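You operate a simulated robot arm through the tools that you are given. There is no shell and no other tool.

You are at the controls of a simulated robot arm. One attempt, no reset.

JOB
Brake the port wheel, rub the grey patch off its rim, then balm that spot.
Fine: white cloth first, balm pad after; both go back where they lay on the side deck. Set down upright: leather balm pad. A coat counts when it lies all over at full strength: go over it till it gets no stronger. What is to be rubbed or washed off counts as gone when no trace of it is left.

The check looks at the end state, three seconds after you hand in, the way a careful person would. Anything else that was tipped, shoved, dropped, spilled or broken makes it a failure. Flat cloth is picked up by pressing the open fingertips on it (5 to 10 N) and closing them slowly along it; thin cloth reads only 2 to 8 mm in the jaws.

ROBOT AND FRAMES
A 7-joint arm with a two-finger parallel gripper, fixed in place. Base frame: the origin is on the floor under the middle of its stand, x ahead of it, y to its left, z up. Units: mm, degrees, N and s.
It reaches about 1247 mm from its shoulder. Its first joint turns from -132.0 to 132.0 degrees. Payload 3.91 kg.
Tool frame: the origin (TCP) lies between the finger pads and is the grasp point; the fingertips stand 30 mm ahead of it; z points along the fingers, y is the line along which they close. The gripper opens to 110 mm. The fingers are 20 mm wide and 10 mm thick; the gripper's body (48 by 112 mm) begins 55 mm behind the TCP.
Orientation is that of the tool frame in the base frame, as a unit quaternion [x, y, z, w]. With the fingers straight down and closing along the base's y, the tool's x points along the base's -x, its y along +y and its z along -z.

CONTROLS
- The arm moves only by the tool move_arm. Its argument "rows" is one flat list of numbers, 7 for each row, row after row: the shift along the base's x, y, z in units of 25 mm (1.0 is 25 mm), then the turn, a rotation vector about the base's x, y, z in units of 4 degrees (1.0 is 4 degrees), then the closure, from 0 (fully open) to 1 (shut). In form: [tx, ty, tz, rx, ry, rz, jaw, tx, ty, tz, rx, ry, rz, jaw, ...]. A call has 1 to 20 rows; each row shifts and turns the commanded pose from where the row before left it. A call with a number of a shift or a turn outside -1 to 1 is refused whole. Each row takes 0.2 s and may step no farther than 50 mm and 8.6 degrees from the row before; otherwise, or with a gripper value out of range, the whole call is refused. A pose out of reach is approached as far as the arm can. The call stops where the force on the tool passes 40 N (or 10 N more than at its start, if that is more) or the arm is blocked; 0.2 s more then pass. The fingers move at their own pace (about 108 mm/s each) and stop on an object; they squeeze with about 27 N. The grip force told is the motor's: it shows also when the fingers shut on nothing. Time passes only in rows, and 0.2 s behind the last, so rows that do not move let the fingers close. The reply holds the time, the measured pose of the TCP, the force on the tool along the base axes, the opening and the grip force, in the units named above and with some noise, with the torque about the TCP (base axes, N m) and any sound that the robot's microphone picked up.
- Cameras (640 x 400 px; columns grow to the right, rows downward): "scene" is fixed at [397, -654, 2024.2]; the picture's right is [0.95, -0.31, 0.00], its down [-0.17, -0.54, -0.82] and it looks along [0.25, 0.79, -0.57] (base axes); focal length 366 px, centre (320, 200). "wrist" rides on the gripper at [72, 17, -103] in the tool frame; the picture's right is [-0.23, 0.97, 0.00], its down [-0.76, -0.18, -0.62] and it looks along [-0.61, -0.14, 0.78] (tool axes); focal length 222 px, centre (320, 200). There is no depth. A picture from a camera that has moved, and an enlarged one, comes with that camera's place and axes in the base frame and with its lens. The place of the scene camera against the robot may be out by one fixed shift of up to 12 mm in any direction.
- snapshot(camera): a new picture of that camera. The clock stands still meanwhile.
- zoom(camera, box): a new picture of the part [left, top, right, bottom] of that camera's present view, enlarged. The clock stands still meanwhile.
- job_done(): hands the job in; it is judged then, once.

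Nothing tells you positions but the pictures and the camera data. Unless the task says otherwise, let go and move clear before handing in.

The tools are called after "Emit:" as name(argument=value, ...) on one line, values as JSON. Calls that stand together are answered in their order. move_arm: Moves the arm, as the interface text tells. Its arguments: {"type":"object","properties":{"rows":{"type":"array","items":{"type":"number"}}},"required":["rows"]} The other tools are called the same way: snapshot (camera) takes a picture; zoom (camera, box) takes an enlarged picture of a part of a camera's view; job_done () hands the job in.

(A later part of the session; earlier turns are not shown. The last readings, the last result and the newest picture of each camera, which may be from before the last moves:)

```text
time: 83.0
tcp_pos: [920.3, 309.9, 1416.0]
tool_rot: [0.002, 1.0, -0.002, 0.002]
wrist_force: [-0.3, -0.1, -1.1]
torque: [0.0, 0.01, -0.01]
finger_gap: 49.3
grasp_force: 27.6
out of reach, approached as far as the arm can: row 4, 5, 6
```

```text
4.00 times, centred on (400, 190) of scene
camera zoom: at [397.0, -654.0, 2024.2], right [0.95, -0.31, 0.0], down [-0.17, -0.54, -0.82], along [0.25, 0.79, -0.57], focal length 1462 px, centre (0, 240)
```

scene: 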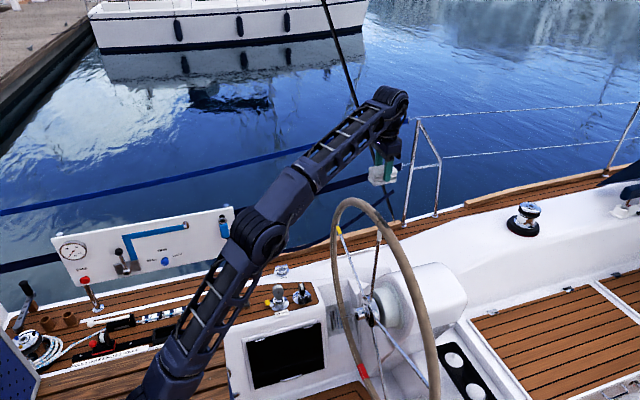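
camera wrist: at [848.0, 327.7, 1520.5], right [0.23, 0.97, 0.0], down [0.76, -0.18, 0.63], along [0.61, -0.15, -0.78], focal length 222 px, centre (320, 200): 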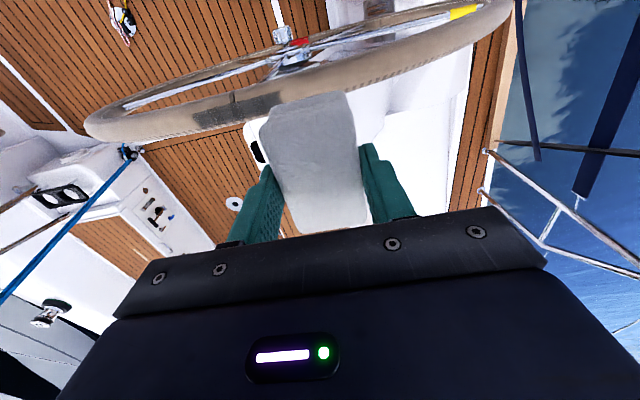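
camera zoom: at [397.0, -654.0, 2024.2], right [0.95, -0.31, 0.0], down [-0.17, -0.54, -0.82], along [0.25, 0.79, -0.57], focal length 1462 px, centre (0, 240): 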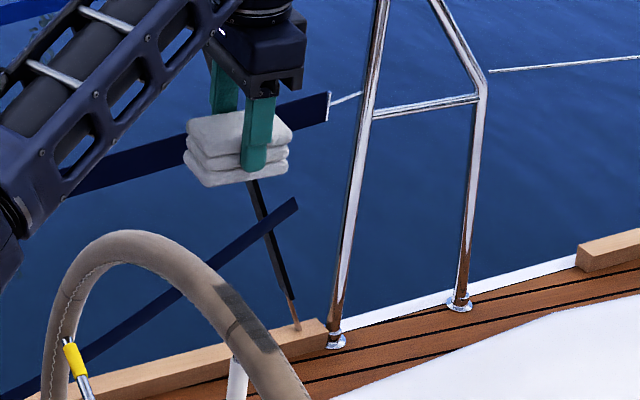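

The patch runs about 97 mm along the rim (roughly y 177–277) and from about 25° aft of the top to 40° forward of it; the rim tube is about 34 mm thick with its centre near (898, 221, 1265). I'll move above it, keeping the cloth clear.

Emit:
move_arm(rows=[-0.15, -0.85, -0.4, 0, 0, 0, 1, -0.15, -0.85, -0.4, 0, 0, 0, 1, -0.15, -0.85, -0.4, 0, 0, 0, 1, -0.15, -0.85, -0.4, 0, 0, 0, 1])

Emit:
zoom(camera="scene", box=[340, 140, 440, 240])

Emit:
snapshot(camera="wrist")

```text
time: 84.0
tcp_pos: [904.7, 225.8, 1377.0]
tool_rot: [0.002, 1.0, -0.002, 0.001]
wrist_force: [-0.3, 0.3, -1.3]
torque: [0.02, 0.05, 0.0]
finger_gap: 49.4
grasp_force: 26.7
```

```text
4.00 times, centred on (390, 190) of scene
camera zoom: at [397.0, -654.0, 2024.2], right [0.95, -0.31, 0.0], down [-0.17, -0.54, -0.82], along [0.25, 0.79, -0.57], focal length 1462 px, centre (40, 240)
```

zoom: 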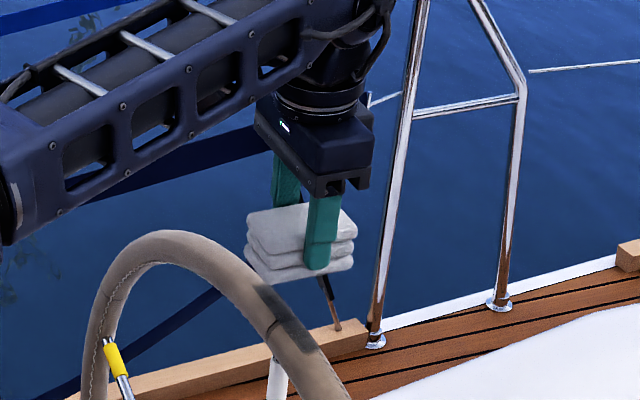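

```text
taken
camera wrist: at [832.0, 242.9, 1481.3], right [0.23, 0.97, 0.0], down [0.76, -0.18, 0.63], along [0.61, -0.15, -0.78], focal length 222 px, centre (320, 200)
```

wrist: 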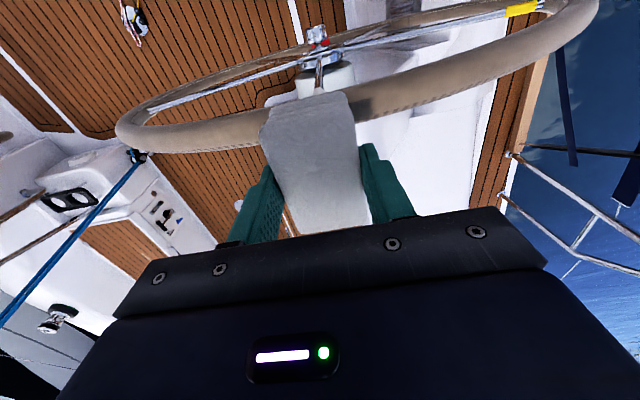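

Now above the patch with the cloth about 45 mm clear. I'll tilt 8° so the cloth faces the patch squarely and lower toward contact.

Emit:
move_arm(rows=[0.05, 0, -0.4, 0, 1, 0, 1, 0.05, 0, -0.4, 0, 1, 0, 1, 0, 0, -0.4, 0, 0, 0, 1])

Emit:
move_arm(rows=[0, 0, -0.1, 0, 0, 0, 1, 0, 0, -0.1, 0, 0, 0, 1])

Emit:
zoom(camera="scene", box=[340, 160, 420, 240])

```text
time: 84.8
tcp_pos: [905.9, 224.5, 1345.0]
tool_rot: [0.002, 0.998, -0.003, -0.069]
wrist_force: [0.0, 0.5, -0.9]
torque: [0.03, -0.01, 0.01]
finger_gap: 49.2
grasp_force: 27.5
```

```text
time: 85.4
tcp_pos: [906.7, 225.5, 1341.3]
tool_rot: [0.001, 0.998, -0.001, -0.069]
wrist_force: [-0.3, -0.2, -0.9]
torque: [-0.03, -0.04, 0.02]
finger_gap: 49.2
grasp_force: 27.1
```

```text
5.00 times, centred on (380, 200) of scene
camera zoom: at [397.0, -654.0, 2024.2], right [0.95, -0.31, 0.0], down [-0.17, -0.54, -0.82], along [0.25, 0.79, -0.57], focal length 1827 px, centre (20, 200)
```

zoom: 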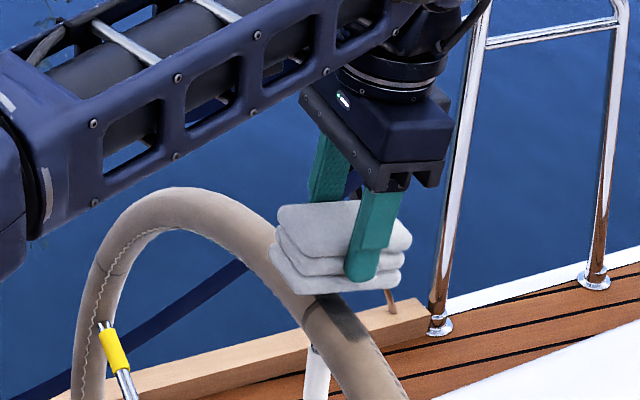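

Nearly touching. I'll lower in 2 mm steps until the force shows contact.

Emit:
move_arm(rows=[0, 0, -0.1, 0, 0, 0, 1, 0, 0, -0.1, 0, 0, 0, 1])

Emit:
move_arm(rows=[0, 0, -0.08, 0, 0, 0, 1, 0, 0, -0.08, 0, 0, 0, 1])

Emit:
move_arm(rows=[0, 0, -0.08, 0, 0, 0, 1])

Emit:
move_arm(rows=[0, 0, -0.08, 0, 0, 0, 1])

```text
time: 86.0
tcp_pos: [907.6, 225.1, 1336.8]
tool_rot: [0.001, 0.998, -0.002, -0.068]
wrist_force: [0.5, -0.4, -1.0]
torque: [-0.01, 0.0, 0.02]
finger_gap: 49.2
grasp_force: 27.2
```

```text
time: 86.6
tcp_pos: [907.8, 224.2, 1332.4]
tool_rot: [0.002, 0.998, -0.002, -0.069]
wrist_force: [0.3, 0.3, -0.1]
torque: [0.0, -0.01, 0.02]
finger_gap: 49.3
grasp_force: 26.9
```

```text
time: 87.0
tcp_pos: [908.6, 224.7, 1331.0]
tool_rot: [0.002, 0.998, -0.001, -0.069]
wrist_force: [-0.3, -0.3, -1.3]
torque: [-0.02, 0.03, 0.02]
finger_gap: 49.4
grasp_force: 27.2
```

```text
time: 87.4
tcp_pos: [908.5, 224.9, 1330.1]
tool_rot: [0.002, 0.998, -0.002, -0.068]
wrist_force: [0.1, -0.2, -1.7]
torque: [0.02, -0.01, -0.03]
finger_gap: 49.0
grasp_force: 27.0
```

Emit:
move_arm(rows=[0, 0, -0.08, 0, 0, 0, 1])

Emit:
move_arm(rows=[0, 0, -0.08, 0, 0, 0, 1])

Emit:
move_arm(rows=[0, 0, -0.08, 0, 0, 0, 1])

Emit:
zoom(camera="scene", box=[360, 180, 408, 230])

```text
time: 87.8
tcp_pos: [907.6, 225.2, 1327.0]
tool_rot: [0.002, 0.998, -0.001, -0.069]
wrist_force: [-0.7, 0.1, -0.5]
torque: [0.0, 0.0, -0.02]
finger_gap: 49.3
grasp_force: 26.7
```

```text
time: 88.2
tcp_pos: [907.3, 224.3, 1323.5]
tool_rot: [0.001, 0.998, -0.002, -0.069]
wrist_force: [-0.5, 0.6, -1.3]
torque: [0.01, -0.02, -0.02]
finger_gap: 49.2
grasp_force: 26.6
```

```text
time: 88.6
tcp_pos: [908.2, 225.2, 1322.2]
tool_rot: [0.001, 0.998, -0.002, -0.069]
wrist_force: [1.4, -0.2, -0.8]
torque: [0.0, 0.01, 0.0]
finger_gap: 49.4
grasp_force: 26.9
```

```text
8.00 times, centred on (384, 205) of scene
camera zoom: at [397.0, -654.0, 2024.2], right [0.95, -0.31, 0.0], down [-0.17, -0.54, -0.82], along [0.25, 0.79, -0.57], focal length 2924 px, centre (-192, 160)
```

zoom: 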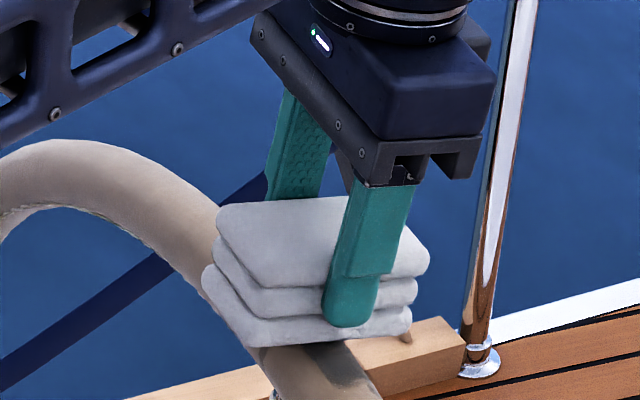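

No contact yet. I'll keep lowering gently.

Emit:
move_arm(rows=[0, 0, -0.08, 0, 0, 0, 1])

Emit:
move_arm(rows=[0, 0, -0.08, 0, 0, 0, 1])

Emit:
move_arm(rows=[0, 0, -0.06, 0, 0, 0, 1])

Emit:
move_arm(rows=[0, 0, -0.06, 0, 0, 0, 1])

```text
time: 89.0
tcp_pos: [907.7, 225.5, 1320.5]
tool_rot: [0.002, 0.998, -0.003, -0.069]
wrist_force: [0.2, -0.2, -1.0]
torque: [-0.02, 0.0, 0.03]
finger_gap: 49.3
grasp_force: 27.1
```

```text
time: 89.4
tcp_pos: [907.4, 225.2, 1318.7]
tool_rot: [0.001, 0.998, -0.001, -0.069]
wrist_force: [0.5, 0.6, -0.5]
torque: [0.01, 0.0, 0.06]
finger_gap: 49.6
grasp_force: 27.1
```

```text
time: 89.8
tcp_pos: [908.2, 225.9, 1316.6]
tool_rot: [0.001, 0.998, -0.002, -0.068]
wrist_force: [0.6, 0.4, 0.7]
torque: [0.03, -0.03, -0.03]
finger_gap: 49.4
grasp_force: 26.7
```

```text
time: 90.2
tcp_pos: [907.9, 225.5, 1316.6]
tool_rot: [0.002, 0.998, -0.002, -0.068]
wrist_force: [1.4, 0.9, 9.9]
torque: [0.16, -0.03, -0.02]
finger_gap: 49.3
grasp_force: 27.1
```

Contact at TCP z≈1316 with about 10 N. I'll make one slow stroke along the rim's arc, both ways, following its curve.

Emit:
move_arm(rows=[0, 0.7216, -0.0126, -0.5, 0, 0, 1, 0, 0.7208, -0.0378, -0.5, 0, 0, 1, 0, 0.719, -0.0629, -0.5, 0, 0, 1, 0, -0.719, 0.0629, 0.5, 0, 0, 1, 0, -0.7208, 0.0378, 0.5, 0, 0, 1, 0, -0.7216, 0.0126, 0.5, 0, 0, 1])

Emit:
move_arm(rows=[0, -0.7216, -0.0126, 0.5, 0, 0, 1, 0, -0.7208, -0.0378, 0.5, 0, 0, 1, 0, -0.719, -0.0629, 0.5, 0, 0, 1, 0, 0.719, 0.0629, -0.5, 0, 0, 1, 0, 0.7208, 0.0378, -0.5, 0, 0, 1, 0, 0.7216, 0.0126, -0.5, 0, 0, 1])

Emit:
zoom(camera="scene", box=[360, 180, 408, 230])

```text
time: 90.9
tcp_pos: [907.2, 264.0, 1316.9]
tool_rot: [0.006, 0.997, -0.041, -0.065]
wrist_force: [2.9, 2.2, 11.0]
torque: [0.4, -0.05, -0.08]
finger_gap: 49.5
grasp_force: 27.3
stopped in row 3: the force on the tool passed its limit at 43 N (the readings are from after the stop); the commanded pose is now the measured one
```

```text
time: 92.3
tcp_pos: [906.7, 262.9, 1318.2]
tool_rot: [0.006, 0.997, -0.042, -0.065]
wrist_force: [7.7, -4.4, 21.7]
torque: [0.22, -0.22, -0.14]
finger_gap: 49.2
grasp_force: 26.5
```

```text
8.00 times, centred on (384, 205) of scene
camera zoom: at [397.0, -654.0, 2024.2], right [0.95, -0.31, 0.0], down [-0.17, -0.54, -0.82], along [0.25, 0.79, -0.57], focal length 2924 px, centre (-192, 160)
```

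zoom: 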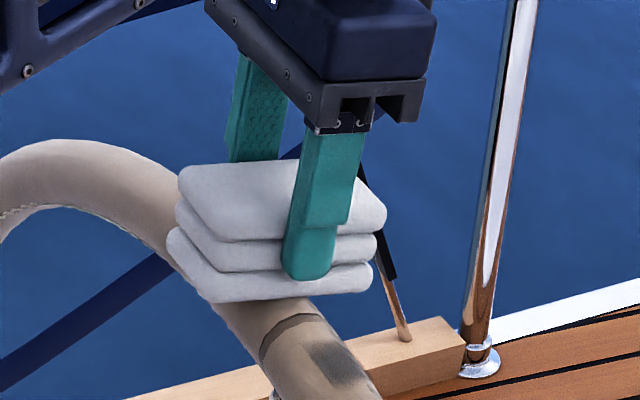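

The rubbing works: the part under the stroke has already come clean. I was pressing a bit hard at this end, so I'll ease off slightly and stroke back toward the other end.

Emit:
move_arm(rows=[0, 0, 0.02, 0, 0, 0, 1, 0, -0.7205, 0.044, 0.5, 0, 0, 1, 0, -0.7205, 0.0188, 0.5, 0, 0, 1, 0, -0.7205, -0.0062, 0.5, 0, 0, 1, 0, -0.7205, -0.0316, 0.5, 0, 0, 1])

Emit:
zoom(camera="scene", box=[360, 180, 408, 230])

```text
time: 93.5
tcp_pos: [907.3, 191.7, 1317.0]
tool_rot: [0.001, 0.997, 0.028, -0.067]
wrist_force: [-0.1, 0.5, 8.6]
torque: [-0.22, 0.07, -0.02]
finger_gap: 49.3
grasp_force: 27.3
```

```text
8.00 times, centred on (384, 205) of scene
camera zoom: at [397.0, -654.0, 2024.2], right [0.95, -0.31, 0.0], down [-0.17, -0.54, -0.82], along [0.25, 0.79, -0.57], focal length 2924 px, centre (-192, 160)
```

zoom: 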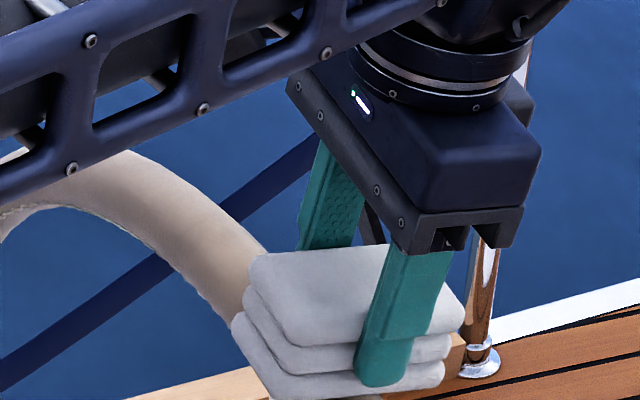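

The near end is under the cloth now at about 9 N. I'll run full strokes back and forth along the patch.

Emit:
move_arm(rows=[0, -0.7205, -0.0564, 0.5, 0, 0, 1, 0, 0.7205, 0.0564, -0.5, 0, 0, 1, 0, 0.7205, 0.0316, -0.5, 0, 0, 1, 0, 0.7205, 0.0062, -0.5, 0, 0, 1, 0, 0.7205, -0.0188, -0.5, 0, 0, 1, 0, 0.7205, -0.035, -0.5, 0, 0, 1, 0, -0.7205, 0.035, 0.5, 0, 0, 1, 0, -0.7205, 0.0188, 0.5, 0, 0, 1, 0, -0.7205, -0.0062, 0.5, 0, 0, 1, 0, -0.7205, -0.0316, 0.5, 0, 0, 1])

```text
time: 95.7
tcp_pos: [907.8, 192.0, 1318.2]
tool_rot: [0.0, 0.997, 0.028, -0.066]
wrist_force: [0.6, 1.0, 0.2]
torque: [-0.01, 0.02, -0.01]
finger_gap: 49.5
grasp_force: 27.4
```

Contact has gone light. I'll lift and look at what remains.

Emit:
move_arm(rows=[0, 0, 1, 0, 0, 0, 1, 0, 0, 1, 0, 0, 0, 1, 0, 0.5, 1, 0, 0, 0, 1, 0, 1, 1, -0.4, 0, 0, 1, 0, 1, 0, -0.4, 0, 0, 1, 0, 1, 0, 0, 0, 0, 1])

Emit:
zoom(camera="scene", box=[360, 195, 408, 235])

Emit:
zoom(camera="wrist", box=[180, 80, 276, 140])

Emit:
snapshot(camera="wrist")

```text
time: 97.1
tcp_pos: [907.2, 242.9, 1418.5]
tool_rot: [0.002, 0.998, 0.008, -0.066]
wrist_force: [1.3, 0.6, -0.7]
torque: [0.02, -0.01, -0.01]
finger_gap: 49.4
grasp_force: 27.6
out of reach, approached as far as the arm can: row 5, 6
```

```text
10.00 times, centred on (384, 215) of scene
camera zoom: at [397.0, -654.0, 2024.2], right [0.95, -0.31, 0.0], down [-0.17, -0.54, -0.82], along [0.25, 0.79, -0.57], focal length 3655 px, centre (-320, 50)
```

zoom: 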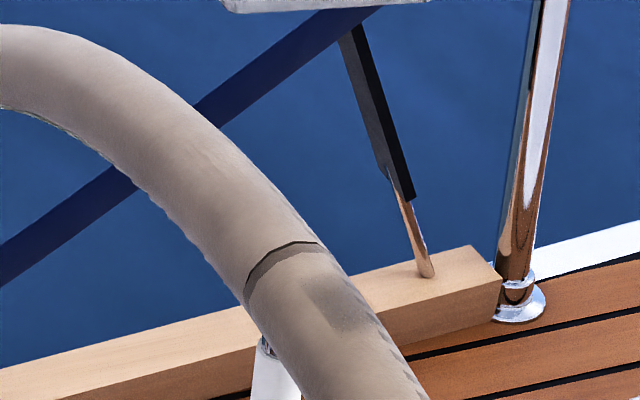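

```text
6.67 times, centred on (228, 110) of wrist
camera zoom: at [849.1, 258.0, 1531.8], right [0.23, 0.97, -0.02], down [0.84, -0.19, 0.52], along [0.5, -0.13, -0.86], focal length 1481 px, centre (933, 800)
```

zoom: 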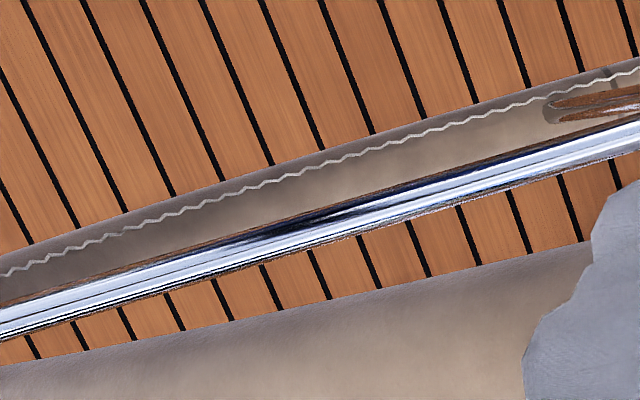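

```text
taken
camera wrist: at [849.1, 258.0, 1531.8], right [0.23, 0.97, -0.02], down [0.84, -0.19, 0.52], along [0.5, -0.13, -0.86], focal length 222 px, centre (320, 200)
```

wrist: 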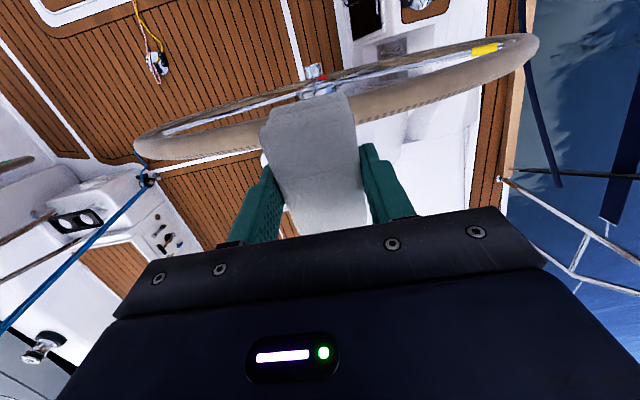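

Most of the patch is gone; a faded piece remains on the starboard end beyond the seam. I'll go back down there and rub that section more.

Emit:
move_arm(rows=[0, -0.73, -0.9, 0.26, 0, 0, 1, 0, -0.73, -0.9, 0.26, 0, 0, 1, 0, -0.73, -0.9, 0.25, 0, 0, 1, 0, 0, -0.9, 0, 0, 0, 1])

Emit:
move_arm(rows=[0, 0, -0.08, 0, 0, 0, 1, 0, 0, -0.08, 0, 0, 0, 1])

```text
time: 98.1
tcp_pos: [906.7, 186.2, 1327.3]
tool_rot: [0.001, 0.997, 0.027, -0.066]
wrist_force: [0.1, 0.2, 0.2]
torque: [0.01, -0.03, 0.04]
finger_gap: 49.4
grasp_force: 27.2
```

```text
time: 98.7
tcp_pos: [907.0, 185.8, 1324.0]
tool_rot: [0.001, 0.997, 0.027, -0.067]
wrist_force: [-0.3, -0.1, -1.4]
torque: [-0.02, -0.05, -0.02]
finger_gap: 49.3
grasp_force: 26.8
```

Emit:
move_arm(rows=[0, 0, -0.1, 0.3, 0, 0, 1, 0, 0, -0.08, 0, 0, 0, 1])

Emit:
move_arm(rows=[0, 0, -0.06, 0, 0, 0, 1])

Emit:
move_arm(rows=[0, 0, -0.05, 0, 0, 0, 1])

```text
time: 99.3
tcp_pos: [907.6, 187.1, 1320.0]
tool_rot: [-0.001, 0.997, 0.038, -0.066]
wrist_force: [0.0, -0.5, -0.8]
torque: [-0.03, 0.02, -0.01]
finger_gap: 49.4
grasp_force: 27.3
```

```text
time: 99.7
tcp_pos: [905.4, 187.0, 1318.1]
tool_rot: [-0.001, 0.997, 0.037, -0.067]
wrist_force: [-0.9, -0.3, -0.9]
torque: [0.01, 0.0, -0.03]
finger_gap: 49.2
grasp_force: 26.5
```

```text
time: 100.1
tcp_pos: [905.7, 186.7, 1317.0]
tool_rot: [0.0, 0.997, 0.038, -0.066]
wrist_force: [0.3, 1.8, 5.9]
torque: [-0.06, -0.01, 0.03]
finger_gap: 49.2
grasp_force: 27.3
```

Contact again at about 6 N. I'll press slightly more and do repeated strokes over this end.

Emit:
move_arm(rows=[0, 0, -0.012, 0, 0, 0, 1, 0, -0.718, -0.067, 0.5, 0, 0, 1, 0, 0.718, 0.067, -0.5, 0, 0, 1, 0, 0.72, 0.041, -0.5, 0, 0, 1, 0, 0.72, 0.0165, -0.5, 0, 0, 1, 0, -0.72, -0.0165, 0.5, 0, 0, 1, 0, -0.72, -0.041, 0.5, 0, 0, 1])

Emit:
move_arm(rows=[0, 0, -0.008, 0, 0, 0, 1])

```text
time: 101.7
tcp_pos: [906.9, 186.0, 1316.6]
tool_rot: [-0.001, 0.997, 0.038, -0.065]
wrist_force: [1.0, -1.6, 3.7]
torque: [-0.19, 0.0, 0.03]
finger_gap: 49.3
grasp_force: 27.3
```

```text
time: 102.1
tcp_pos: [905.5, 187.0, 1315.6]
tool_rot: [0.0, 0.997, 0.037, -0.067]
wrist_force: [1.3, -2.1, 5.4]
torque: [-0.23, -0.02, 0.07]
finger_gap: 49.0
grasp_force: 26.5
```

Emit:
move_arm(rows=[0, 0, -0.014, 0, 0, 0, 1, 0, -0.718, -0.067, 0.5, 0, 0, 1, 0, 0.718, 0.067, -0.5, 0, 0, 1, 0, 0.72, 0.041, -0.5, 0, 0, 1, 0, 0.72, 0.0165, -0.5, 0, 0, 1, 0, -0.72, -0.0165, 0.5, 0, 0, 1, 0, -0.72, -0.041, 0.5, 0, 0, 1, 0, -0.718, -0.067, 0.5, 0, 0, 1, 0, 0.718, 0.067, -0.5, 0, 0, 1, 0, 0.72, 0.041, -0.5, 0, 0, 1, 0, 0.72, 0.0165, -0.5, 0, 0, 1, 0, -0.72, -0.0165, 0.5, 0, 0, 1, 0, -0.72, -0.041, 0.5, 0, 0, 1])

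Emit:
zoom(camera="scene", box=[360, 180, 408, 240])

```text
time: 104.9
tcp_pos: [905.5, 186.9, 1316.1]
tool_rot: [0.001, 0.997, 0.038, -0.066]
wrist_force: [1.2, 1.0, 0.8]
torque: [-0.01, -0.07, 0.05]
finger_gap: 49.3
grasp_force: 27.1
```

```text
6.67 times, centred on (384, 210) of scene
camera zoom: at [397.0, -654.0, 2024.2], right [0.95, -0.31, 0.0], down [-0.17, -0.54, -0.82], along [0.25, 0.79, -0.57], focal length 2436 px, centre (-107, 133)
```

zoom: 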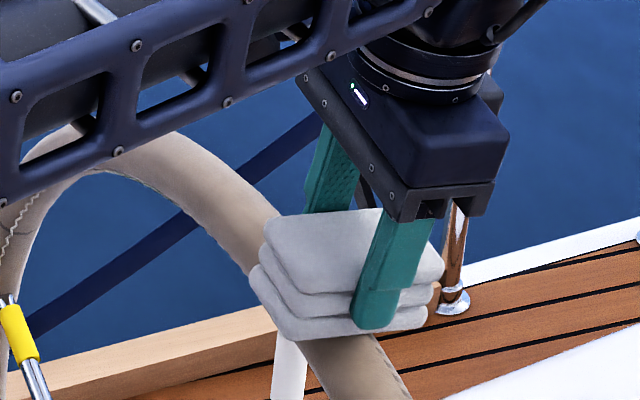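

The starboard end now looks clean from this side under the cloth. I'll tilt further forward (about 24°) and rub the forward face of the patch area as well.

Emit:
move_arm(rows=[0, 0, 0.2, 0, 0, 0, 1, 0.17, 0, -0.048, 0, 1, 0, 1, 0.17, 0, -0.048, 0, 1, 0, 1, 0.17, 0, -0.048, 0, 1, 0, 1, 0.17, 0, -0.048, 0, 1, 0, 1])

Emit:
move_arm(rows=[-0.033, 0, -0.073, 0, 0, 0, 1, -0.033, 0, -0.073, 0, 0, 0, 1])

Emit:
zoom(camera="scene", box=[360, 180, 408, 240])

```text
time: 106.1
tcp_pos: [918.6, 187.4, 1317.7]
tool_rot: [0.004, 0.985, 0.038, -0.171]
wrist_force: [0.6, -1.0, -0.1]
torque: [-0.03, 0.01, 0.03]
finger_gap: 49.3
grasp_force: 26.8
out of reach, approached as far as the arm can: row 5
```

```text
time: 106.7
tcp_pos: [918.1, 187.8, 1314.6]
tool_rot: [0.004, 0.985, 0.036, -0.171]
wrist_force: [0.9, 0.2, 0.7]
torque: [0.0, -0.02, 0.04]
finger_gap: 49.3
grasp_force: 26.7
```

```text
6.67 times, centred on (384, 210) of scene
camera zoom: at [397.0, -654.0, 2024.2], right [0.95, -0.31, 0.0], down [-0.17, -0.54, -0.82], along [0.25, 0.79, -0.57], focal length 2436 px, centre (-107, 133)
```

zoom: 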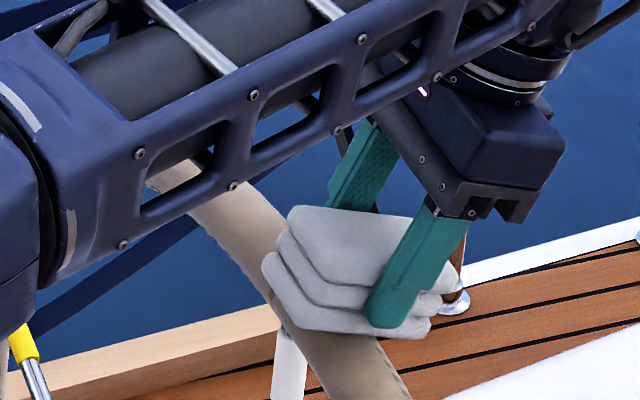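

The arm reaches about 20° of forward tilt, its limit here. I'll press in at that angle.

Emit:
move_arm(rows=[-0.02, 0, -0.06, 0, 0, 0, 1])

Emit:
move_arm(rows=[-0.02, 0, -0.05, 0, 0, 0, 1])

Emit:
move_arm(rows=[-0.01, 0, -0.04, 0, 0, 0, 1])

```text
time: 107.1
tcp_pos: [917.5, 187.5, 1314.4]
tool_rot: [0.004, 0.985, 0.039, -0.169]
wrist_force: [13.1, 2.1, 16.5]
torque: [-0.25, -0.42, 0.26]
finger_gap: 49.1
grasp_force: 27.5
```

```text
time: 107.5
tcp_pos: [915.8, 186.4, 1313.5]
tool_rot: [0.004, 0.985, 0.039, -0.17]
wrist_force: [15.1, 4.5, 31.1]
torque: [-0.47, -0.31, 0.26]
finger_gap: 49.7
grasp_force: 27.0
```

```text
time: 107.9
tcp_pos: [917.0, 186.8, 1311.0]
tool_rot: [0.005, 0.985, 0.038, -0.17]
wrist_force: [8.1, 4.8, 34.9]
torque: [-0.54, 0.05, 0.11]
finger_gap: 50.6
grasp_force: 26.8
```

Pressing too hard now; I'll back off a millimetre and stroke along the arc.

Emit:
move_arm(rows=[0.012, 0, 0.045, 0, 0, 0, 1, 0, 0, 0, 0, 0, 0, 1])

```text
time: 108.5
tcp_pos: [916.5, 186.8, 1310.8]
tool_rot: [0.004, 0.985, 0.038, -0.17]
wrist_force: [-1.8, 0.1, 21.7]
torque: [-0.46, 0.33, -0.07]
finger_gap: 50.2
grasp_force: 26.1
```

Emit:
move_arm(rows=[0.004, 0, 0.015, 0, 0, 0, 1, 0, -0.718, -0.067, 0.5, 0, 0, 1, 0, 0.718, 0.067, -0.5, 0, 0, 1, 0, 0.72, 0.041, -0.5, 0, 0, 1, 0, 0.72, 0.0165, -0.5, 0, 0, 1, 0, 0.72, -0.0094, -0.5, 0, 0, 1, 0, 0.72, -0.03, -0.5, 0, 0, 1])

```text
time: 110.1
tcp_pos: [917.7, 232.4, 1313.2]
tool_rot: [0.011, 0.985, -0.006, -0.17]
wrist_force: [-0.4, -0.1, -0.2]
torque: [0.01, 0.0, 0.03]
finger_gap: 49.4
grasp_force: 27.3
out of reach, approached as far as the arm can: row 6, 7
```

The reach limit stopped the stroke partway. I'll lift and look at the rim again from both cameras.

Emit:
move_arm(rows=[0, 0, 0.8, 0, 0, 0, 1, -0.2, 0, 1, 0, -0.5, 0, 1, -0.3, 0, 1, 0, -1, 0, 1, -0.2, 0, 0.6, 0, -1, 0, 1])

Emit:
zoom(camera="scene", box=[364, 200, 404, 230])

Emit:
snapshot(camera="wrist")

```text
time: 111.1
tcp_pos: [899.7, 232.0, 1378.6]
tool_rot: [0.012, 0.996, -0.005, -0.083]
wrist_force: [0.2, 0.2, -1.2]
torque: [0.0, 0.06, -0.01]
finger_gap: 49.6
grasp_force: 26.7
out of reach, approached as far as the arm can: row 1
```

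```text
13.33 times, centred on (384, 215) of scene
camera zoom: at [397.0, -654.0, 2024.2], right [0.95, -0.31, 0.0], down [-0.17, -0.54, -0.82], along [0.25, 0.79, -0.57], focal length 4873 px, centre (-533, 0)
```

zoom: 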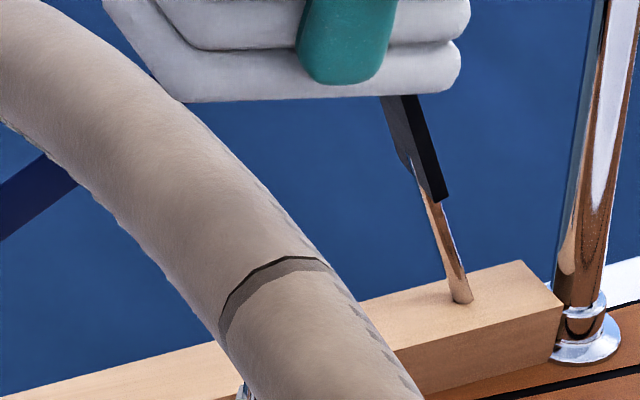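

```text
taken
camera wrist: at [845.7, 252.1, 1492.9], right [0.25, 0.97, -0.05], down [0.85, -0.19, 0.49], along [0.47, -0.16, -0.87], focal length 222 px, centre (320, 200)
```

wrist: 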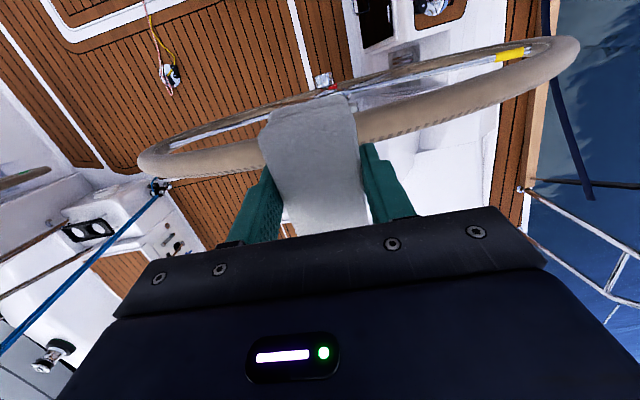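

From the scene camera the patch area looks clean. I'll shift sideways to check the forward side with the wrist camera.

Emit:
move_arm(rows=[0, 0.85, 0.2, 0, -0.8, 0, 1, 0, 0.85, 0.2, 0, 0, 0, 1, 0, 0.85, 0.2, 0, 0, 0, 1, 0, 0.85, 0.2, 0, 0, 0, 1, 0.3, 0, 0, 0, 0, 0, 1])

Emit:
snapshot(camera="wrist")

Emit:
zoom(camera="wrist", box=[180, 80, 276, 140])

```text
time: 112.3
tcp_pos: [898.8, 315.9, 1398.0]
tool_rot: [0.012, 0.998, -0.004, -0.054]
wrist_force: [0.8, -0.2, -0.9]
torque: [-0.01, -0.02, 0.0]
finger_gap: 49.4
grasp_force: 27.3
out of reach, approached as far as the arm can: row 5
```

```text
taken
camera wrist: at [838.4, 335.4, 1509.8], right [0.25, 0.97, -0.03], down [0.82, -0.19, 0.54], along [0.52, -0.16, -0.84], focal length 222 px, centre (320, 200)
```

wrist: 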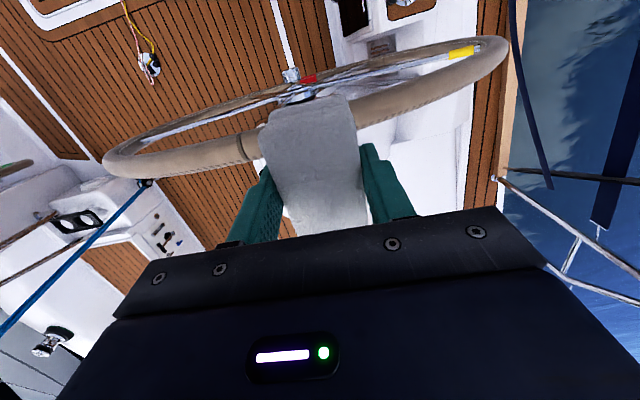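

```text
6.67 times, centred on (228, 110) of wrist
camera zoom: at [838.4, 335.4, 1509.8], right [0.25, 0.97, -0.03], down [0.82, -0.19, 0.54], along [0.52, -0.16, -0.84], focal length 1481 px, centre (933, 800)
```

zoom: 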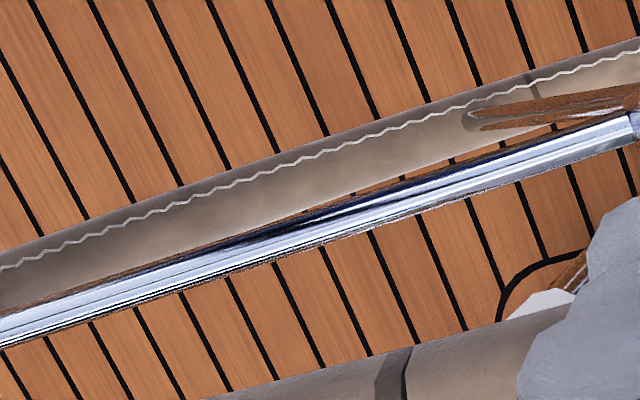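

Emit:
zoom(camera="wrist", box=[190, 120, 286, 180])

Emit:
zoom(camera="wrist", box=[340, 60, 436, 140])

```text
6.67 times, centred on (238, 150) of wrist
camera zoom: at [838.4, 335.4, 1509.8], right [0.25, 0.97, -0.03], down [0.82, -0.19, 0.54], along [0.52, -0.16, -0.84], focal length 1481 px, centre (867, 533)
```

zoom: 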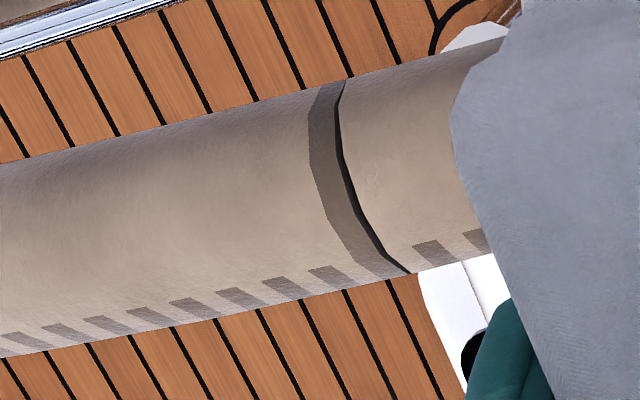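

```text
5.00 times, centred on (388, 100) of wrist
camera zoom: at [838.4, 335.4, 1509.8], right [0.25, 0.97, -0.03], down [0.82, -0.19, 0.54], along [0.52, -0.16, -0.84], focal length 1111 px, centre (-20, 700)
```

zoom: 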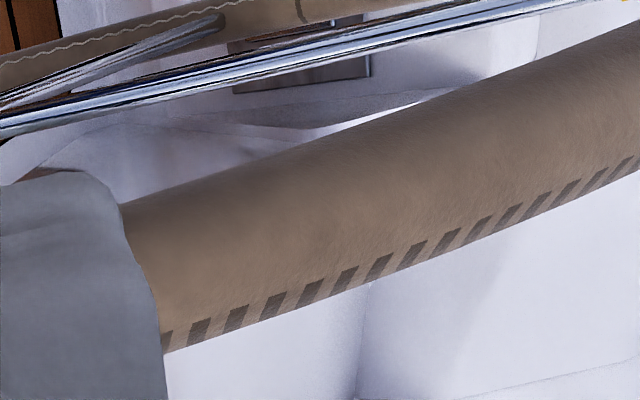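

The starboard half is completely clean, stitch line included. I'll shift to the other side to check the port half's forward face.

Emit:
move_arm(rows=[0, -1, 0, 0, 0, 0, 1, 0, -1, 0, 0, 0, 0, 1, 0, -1, 0, 0, 0, 0, 1, 0, -1, 0, 0, 0, 0, 1, 0, -1, 0, 0, 0, 0, 1, 0, -1, 0, 0, 0, 0, 1, 0, -1, 0, 0, 0, 0, 1])

Emit:
snapshot(camera="wrist")

Emit:
zoom(camera="wrist", box=[350, 70, 446, 130])

Emit:
zoom(camera="scene", box=[350, 190, 410, 230])

```text
time: 113.9
tcp_pos: [898.0, 140.9, 1399.5]
tool_rot: [0.011, 0.998, -0.004, -0.056]
wrist_force: [-1.0, -0.2, -1.2]
torque: [0.01, 0.02, 0.03]
finger_gap: 49.4
grasp_force: 27.4
```

```text
taken
camera wrist: at [838.3, 160.3, 1510.5], right [0.25, 0.97, -0.04], down [0.82, -0.19, 0.54], along [0.51, -0.16, -0.84], focal length 222 px, centre (320, 200)
```

wrist: 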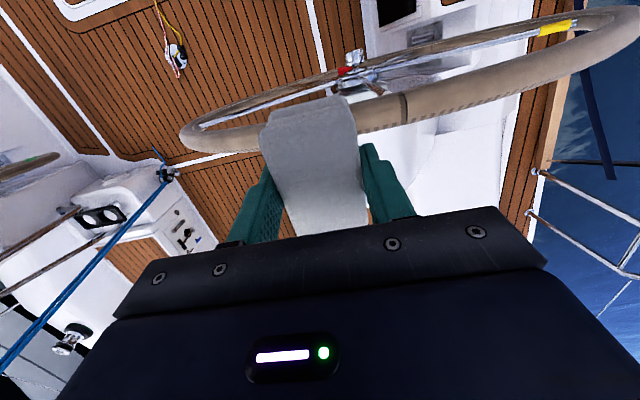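

```text
6.67 times, centred on (398, 100) of wrist
camera zoom: at [838.3, 160.3, 1510.5], right [0.25, 0.97, -0.04], down [0.82, -0.19, 0.54], along [0.51, -0.16, -0.84], focal length 1481 px, centre (-200, 867)
```

zoom: 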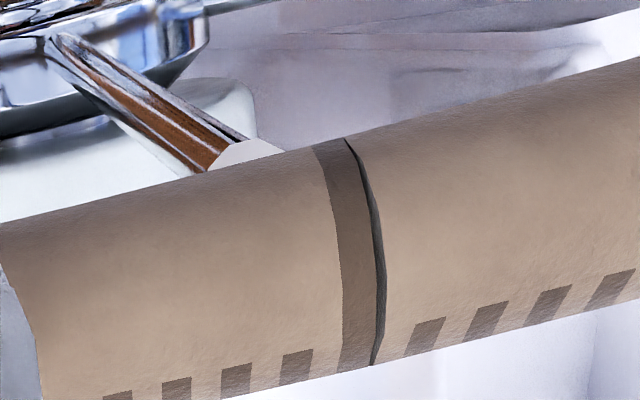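

```text
10.00 times, centred on (380, 210) of scene
camera zoom: at [397.0, -654.0, 2024.2], right [0.95, -0.31, 0.0], down [-0.17, -0.54, -0.82], along [0.25, 0.79, -0.57], focal length 3655 px, centre (-280, 100)
```

zoom: 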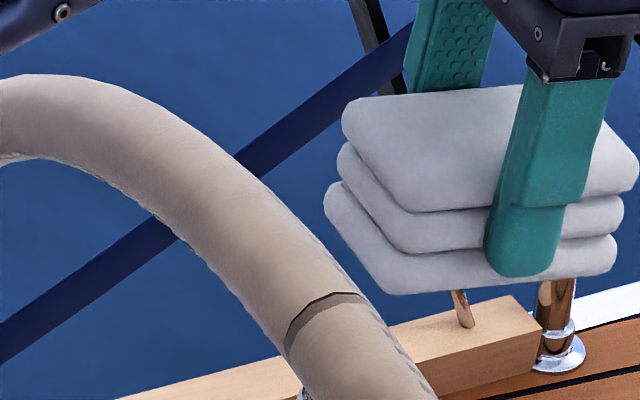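

Both halves look clean. To be safe against faint residue I'll make a few more strokes over the full length before returning the cloth.

Emit:
move_arm(rows=[0.056, 0.97, -0.5, -0.19, 0, 0.063, 1, 0.056, 0.97, -0.5, -0.19, 0, 0.063, 1, 0.056, 0.97, -0.5, -0.19, 0, 0.063, 1, 0.056, 0.97, -0.5, -0.19, 0, 0.063, 1, 0.056, 0.97, -0.5, -0.19, 0, 0.063, 1, 0, 0, -0.3, 0, 0, 0, 1])

Emit:
move_arm(rows=[0, 0, -0.1, 0, 0, 0, 1, 0, 0, -0.1, 0, 0, 0, 1])

```text
time: 115.3
tcp_pos: [905.3, 261.9, 1328.3]
tool_rot: [0.003, 0.998, -0.038, -0.055]
wrist_force: [0.3, -0.5, 0.4]
torque: [0.06, -0.01, -0.04]
finger_gap: 49.1
grasp_force: 26.9
```

```text
time: 115.9
tcp_pos: [905.9, 262.4, 1321.9]
tool_rot: [0.003, 0.998, -0.038, -0.055]
wrist_force: [-0.4, -0.8, -1.3]
torque: [0.0, 0.01, -0.01]
finger_gap: 49.3
grasp_force: 26.5
```

Emit:
move_arm(rows=[0, 0, -0.08, 0, 0, 0, 1])

Emit:
move_arm(rows=[0, 0, -0.06, 0, 0, 0, 1])

```text
time: 116.3
tcp_pos: [905.4, 263.0, 1320.1]
tool_rot: [0.004, 0.998, -0.038, -0.056]
wrist_force: [-0.2, 0.1, 0.0]
torque: [0.02, -0.01, 0.0]
finger_gap: 49.3
grasp_force: 26.6
```

```text
time: 116.7
tcp_pos: [906.2, 262.2, 1318.0]
tool_rot: [0.003, 0.998, -0.039, -0.054]
wrist_force: [-0.5, 0.9, -0.6]
torque: [-0.03, 0.0, 0.0]
finger_gap: 49.0
grasp_force: 27.3
```

Emit:
move_arm(rows=[0, 0, -0.04, 0, 0, 0, 1])

Emit:
move_arm(rows=[0, 0, -0.03, 0, 0, 0, 1])

```text
time: 117.1
tcp_pos: [904.9, 262.2, 1318.6]
tool_rot: [0.004, 0.998, -0.038, -0.055]
wrist_force: [-0.1, -0.9, -1.2]
torque: [-0.01, 0.0, 0.01]
finger_gap: 49.3
grasp_force: 27.1
```

```text
time: 117.5
tcp_pos: [905.7, 261.1, 1317.5]
tool_rot: [0.004, 0.998, -0.038, -0.056]
wrist_force: [-0.3, -0.3, -0.4]
torque: [-0.01, 0.05, 0.01]
finger_gap: 49.3
grasp_force: 27.1
```

Emit:
move_arm(rows=[0, 0, -0.04, 0, 0, 0, 1])

Emit:
move_arm(rows=[0, 0, -0.03, 0, 0, 0, 1])

Emit:
move_arm(rows=[0, 0, -0.02, 0, 0, 0, 1])

```text
time: 117.9
tcp_pos: [906.4, 262.5, 1316.5]
tool_rot: [0.003, 0.998, -0.038, -0.055]
wrist_force: [0.7, 0.3, -0.7]
torque: [0.04, 0.0, 0.02]
finger_gap: 49.6
grasp_force: 27.0
```

```text
time: 118.3
tcp_pos: [905.6, 262.4, 1314.5]
tool_rot: [0.003, 0.998, -0.038, -0.056]
wrist_force: [-0.5, 0.0, -0.8]
torque: [0.0, -0.01, -0.01]
finger_gap: 49.2
grasp_force: 26.6
```

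```text
time: 118.7
tcp_pos: [905.8, 261.6, 1314.4]
tool_rot: [0.003, 0.998, -0.038, -0.054]
wrist_force: [-0.3, -0.2, 0.7]
torque: [-0.04, 0.03, 0.01]
finger_gap: 49.2
grasp_force: 26.8
```

Emit:
move_arm(rows=[0, 0, -0.03, 0, 0, 0, 1])

Emit:
move_arm(rows=[0, 0, -0.02, 0, 0, 0, 1])

```text
time: 119.1
tcp_pos: [906.1, 261.6, 1314.1]
tool_rot: [0.003, 0.998, -0.038, -0.055]
wrist_force: [0.5, 1.0, -1.2]
torque: [-0.02, 0.04, 0.02]
finger_gap: 49.4
grasp_force: 27.3
```

```text
time: 119.5
tcp_pos: [906.1, 261.0, 1314.3]
tool_rot: [0.003, 0.998, -0.038, -0.055]
wrist_force: [1.9, -0.9, 2.9]
torque: [0.02, -0.06, -0.01]
finger_gap: 49.2
grasp_force: 27.0
```

Emit:
move_arm(rows=[0, 0, -0.02, 0, 0, 0, 1, 0, -0.72, 0.0403, 0.5, 0, 0, 1, 0, -0.72, 0.0152, 0.5, 0, 0, 1, 0, -0.72, -0.0102, 0.5, 0, 0, 1, 0, -0.72, -0.0354, 0.5, 0, 0, 1, 0, -0.72, -0.0605, 0.5, 0, 0, 1, 0, 0.72, 0.0605, -0.5, 0, 0, 1, 0, 0.72, 0.0354, -0.5, 0, 0, 1, 0, 0.72, 0.0102, -0.5, 0, 0, 1, 0, 0.72, -0.0152, -0.5, 0, 0, 1, 0, 0.72, -0.0403, -0.5, 0, 0, 1])

Emit:
move_arm(rows=[0, 0, -0.02, 0, 0, 0, 1])

```text
time: 121.9
tcp_pos: [905.3, 262.5, 1314.2]
tool_rot: [0.003, 0.998, -0.038, -0.054]
wrist_force: [1.5, -0.5, 3.3]
torque: [0.06, -0.1, -0.03]
finger_gap: 49.5
grasp_force: 26.6
```

```text
time: 122.3
tcp_pos: [904.8, 262.3, 1313.5]
tool_rot: [0.003, 0.998, -0.038, -0.054]
wrist_force: [4.6, 1.6, 7.7]
torque: [0.25, -0.21, -0.11]
finger_gap: 49.5
grasp_force: 27.4
```

Emit:
move_arm(rows=[0, -0.72, 0.0403, 0.5, 0, 0, 1, 0, -0.72, 0.0152, 0.5, 0, 0, 1, 0, -0.72, -0.0152, 0.5, 0, 0, 1, 0, -0.72, -0.0404, 0.5, 0, 0, 1, 0, -0.72, -0.0625, 0.5, 0, 0, 1, 0, 0.72, 0.0605, -0.5, 0, 0, 1, 0, 0.72, 0.0354, -0.5, 0, 0, 1, 0, 0.72, 0.0102, -0.5, 0, 0, 1, 0, 0.72, -0.0152, -0.5, 0, 0, 1, 0, 0.72, -0.0303, -0.5, 0, 0, 1])

Emit:
move_arm(rows=[0, 0, 0.6, 0, 0, 0, 1, 0, 0, 1, 0.5, 0, 0, 1, -0.2, 0, 1, 0.5, -0.8, 0, 1, -0.3, 0.5, 1, 0, -0.8, 0, 1, -0.5, 0.5, 0.5, 0, 0, 0, 1])

Emit:
zoom(camera="scene", box=[350, 190, 410, 240])

Emit:
snapshot(camera="wrist")

```text
time: 124.5
tcp_pos: [906.0, 261.3, 1314.5]
tool_rot: [0.004, 0.998, -0.038, -0.054]
wrist_force: [4.3, -4.7, 16.7]
torque: [0.16, -0.09, -0.01]
finger_gap: 49.3
grasp_force: 27.3
```

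```text
time: 125.7
tcp_pos: [880.7, 287.5, 1415.8]
tool_rot: [0.002, 1.0, -0.004, 0.001]
wrist_force: [0.2, -1.3, -0.9]
torque: [0.02, 0.04, -0.05]
finger_gap: 49.2
grasp_force: 27.4
```

```text
8.00 times, centred on (380, 215) of scene
camera zoom: at [397.0, -654.0, 2024.2], right [0.95, -0.31, 0.0], down [-0.17, -0.54, -0.82], along [0.25, 0.79, -0.57], focal length 2924 px, centre (-160, 80)
```

zoom: 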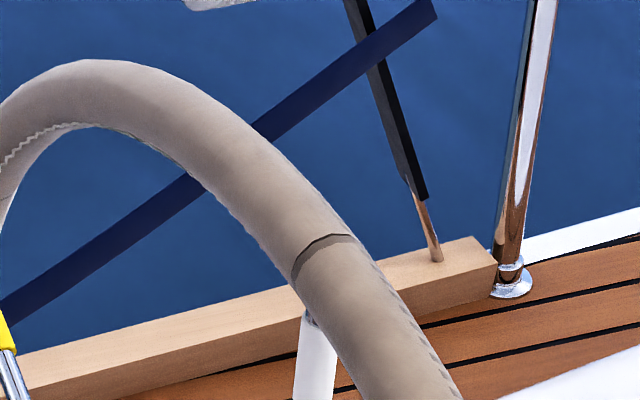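

```text
taken
camera wrist: at [808.9, 304.3, 1520.2], right [0.23, 0.97, -0.01], down [0.76, -0.18, 0.63], along [0.61, -0.15, -0.78], focal length 222 px, centre (320, 200)
```

wrist: 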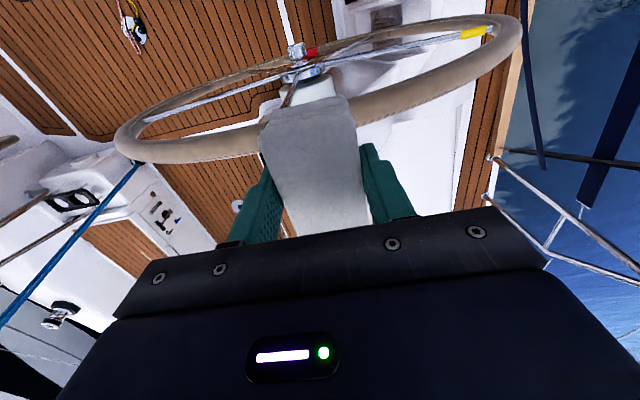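

The rim is clean all over and the wheel has not turned. I'll carry the cloth back to the side deck along the same way I came.

Emit:
move_arm(rows=[-0.9, 0.05, 0.37, 0, 0, 0, 1, -0.9, 0.05, 0.37, 0, 0, 0, 1, -0.9, 0.05, 0.37, 0, 0, 0, 1, -0.9, 0.05, 0.37, 0, 0, 0, 1, -0.9, 0.05, 0.37, 0, 0, 0, 1, -0.9, 0.05, 0.37, 0, 0, 0, 1, -0.9, 0.05, 0.37, 0, 0, 0, 1, -0.9, 0.05, 0.37, 0, 0, 0, 1, -0.9, 0.05, 0.37, 0, 0, 0, 1])

Emit:
move_arm(rows=[-0.8, 0.675, -0.9, 0, 0, 0, 1, -0.8, 0.675, -0.9, 0, 0, 0, 1, -0.8, 0.675, -0.9, 0, 0, 0, 1, -0.8, 0.675, -0.9, 0, 0, 0, 1, -0.8, 0.675, -0.9, 0, 0, 0, 1, -0.8, 0.675, -0.9, 0, 0, 0, 1, -0.8, 0.675, -0.9, 0, 0, 0, 1, -0.8, 0.675, -0.9, 0, 0, 0, 1, -0.8, 0.675, -0.9, 0, 0, 0, 1, -0.8, 0.675, -0.9, 0, 0, 0, 1, -0.8, 0.675, -0.9, 0, 0, 0, 1, -0.8, 0.675, -0.9, 0, 0, 0, 1, -0.8, 0.675, -0.9, 0, 0, 0, 1, -0.8, 0.675, -0.9, 0, 0, 0, 1])

Emit:
snapshot(camera="scene")

```text
time: 127.7
tcp_pos: [679.4, 297.9, 1499.4]
tool_rot: [0.002, 1.0, -0.003, 0.0]
wrist_force: [-0.1, 0.2, -1.1]
torque: [-0.02, 0.01, -0.05]
finger_gap: 49.1
grasp_force: 27.0
```

```text
time: 130.7
tcp_pos: [398.4, 531.9, 1183.7]
tool_rot: [0.002, 1.0, -0.003, 0.001]
wrist_force: [0.1, -1.0, 0.6]
torque: [0.02, 0.0, 0.04]
finger_gap: 49.2
grasp_force: 27.1
```

```text
taken
```

scene: 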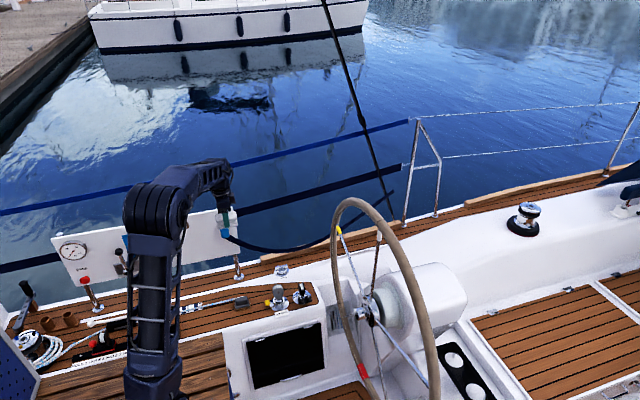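

Emit:
move_arm(rows=[-0.42, 0.325, -1, 0, 0, 0, 1, -0.42, 0.325, -1, 0, 0, 0, 1, -0.42, 0.325, -1, 0, 0, 0, 1, -0.42, 0.325, -1, 0, 0, 0, 1, -0.42, 0.325, -1, 0, 0, 0, 1, -0.42, 0.325, -1, 0, 0, 0, 1, -0.42, 0.325, -1, 0, 0, 0, 1, -0.42, 0.325, -1, 0, 0, 0, 1, -0.42, 0.325, -1, 0, 0, 0, 1, -0.42, 0.325, -1, 0, 0, 0, 1, -0.42, 0.325, -1, 0, 0, 0, 1, -0.42, 0.325, -1, 0, 0, 0, 1, -0.42, 0.325, -1, 0, 0, 0, 1, -0.42, 0.325, -1, 0, 0, 0, 1, -0.42, 0.325, -1, 0, 0, 0, 1, -0.42, 0.325, -1, 0, 0, 0, 1, -0.105, 0.08, -1, 0, 0, 0, 1, -0.105, 0.08, -1, 0, 0, 0, 1, -0.105, 0.08, -1, 0, 0, 0, 1, -0.105, 0.08, -1, 0, 0, 0, 1])

Emit:
snapshot(camera="wrist")

```text
time: 134.9
tcp_pos: [221.6, 672.2, 682.4]
tool_rot: [0.001, 1.0, -0.003, 0.001]
wrist_force: [0.1, 0.8, 0.1]
torque: [0.01, -0.02, 0.02]
finger_gap: 49.1
grasp_force: 27.3
```

```text
taken
camera wrist: at [149.1, 689.7, 787.3], right [0.23, 0.97, -0.01], down [0.76, -0.18, 0.63], along [0.61, -0.15, -0.78], focal length 222 px, centre (320, 200)
```

wrist: 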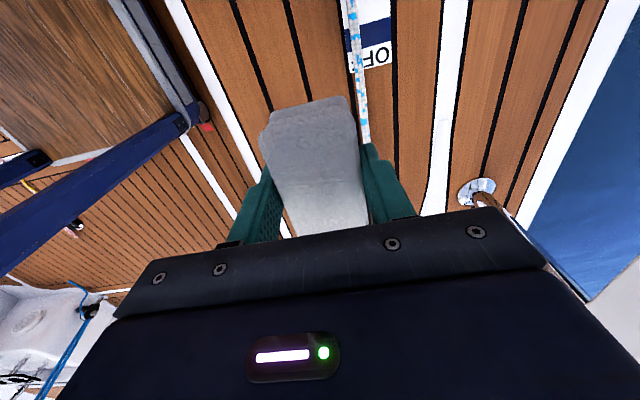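

Back above the cloth's spot. I'll lower it, slowly at the end until it touches.

Emit:
move_arm(rows=[-0.03, -0.04, -0.98, 0, 0, 0, 1, -0.03, -0.04, -0.98, 0, 0, 0, 1, 0, 0, -0.98, 0, 0, 0, 1, 0, 0, -0.98, 0, 0, 0, 1, 0, 0, -0.98, 0, 0, 0, 1])

Emit:
move_arm(rows=[0, 0, -0.12, 0, 0, 0, 1, 0, 0, -0.12, 0, 0, 0, 1])

Emit:
move_arm(rows=[0, 0, -0.08, 0, 0, 0, 1])

Emit:
move_arm(rows=[0, 0, -0.08, 0, 0, 0, 1])

```text
time: 136.1
tcp_pos: [218.9, 671.0, 560.9]
tool_rot: [0.002, 1.0, -0.003, 0.001]
wrist_force: [0.2, 0.1, -0.5]
torque: [0.0, 0.02, 0.01]
finger_gap: 49.3
grasp_force: 27.3
```

```text
time: 136.7
tcp_pos: [218.5, 669.9, 555.6]
tool_rot: [0.002, 1.0, -0.003, 0.001]
wrist_force: [0.4, -0.6, -0.7]
torque: [-0.02, -0.02, 0.0]
finger_gap: 49.1
grasp_force: 26.5
```

```text
time: 137.1
tcp_pos: [218.8, 670.9, 553.1]
tool_rot: [0.001, 1.0, -0.002, 0.001]
wrist_force: [0.0, 1.0, -0.9]
torque: [0.03, -0.02, 0.01]
finger_gap: 49.1
grasp_force: 27.0
```

```text
time: 137.5
tcp_pos: [218.3, 669.4, 550.7]
tool_rot: [0.001, 1.0, -0.003, 0.0]
wrist_force: [-0.7, 1.5, -0.2]
torque: [0.04, -0.02, -0.01]
finger_gap: 49.2
grasp_force: 27.0
```

Emit:
move_arm(rows=[0.05, 0, -0.08, 0, 0, 0, 1])

Emit:
move_arm(rows=[0, 0, -0.06, 0, 0, 0, 1])

Emit:
move_arm(rows=[0, 0, -0.05, 0, 0, 0, 1])

Emit:
move_arm(rows=[0, 0, -0.04, 0, 0, 0, 1])

```text
time: 137.9
tcp_pos: [218.6, 669.9, 548.5]
tool_rot: [0.002, 1.0, -0.004, 0.001]
wrist_force: [0.1, 1.4, -0.7]
torque: [0.0, -0.01, 0.0]
finger_gap: 49.4
grasp_force: 26.9
```

```text
time: 138.3
tcp_pos: [219.8, 669.4, 548.1]
tool_rot: [0.002, 1.0, -0.003, 0.001]
wrist_force: [-1.0, -0.4, -0.6]
torque: [0.01, 0.01, 0.03]
finger_gap: 49.4
grasp_force: 27.3
```

```text
time: 138.7
tcp_pos: [221.0, 668.7, 545.7]
tool_rot: [0.002, 1.0, -0.003, 0.001]
wrist_force: [0.1, -0.7, -0.3]
torque: [0.0, 0.02, 0.01]
finger_gap: 49.3
grasp_force: 26.6
```

```text
time: 139.1
tcp_pos: [219.1, 670.3, 546.0]
tool_rot: [0.001, 1.0, -0.003, 0.001]
wrist_force: [-0.5, -0.4, 0.1]
torque: [-0.01, 0.01, 0.04]
finger_gap: 49.1
grasp_force: 26.9
```

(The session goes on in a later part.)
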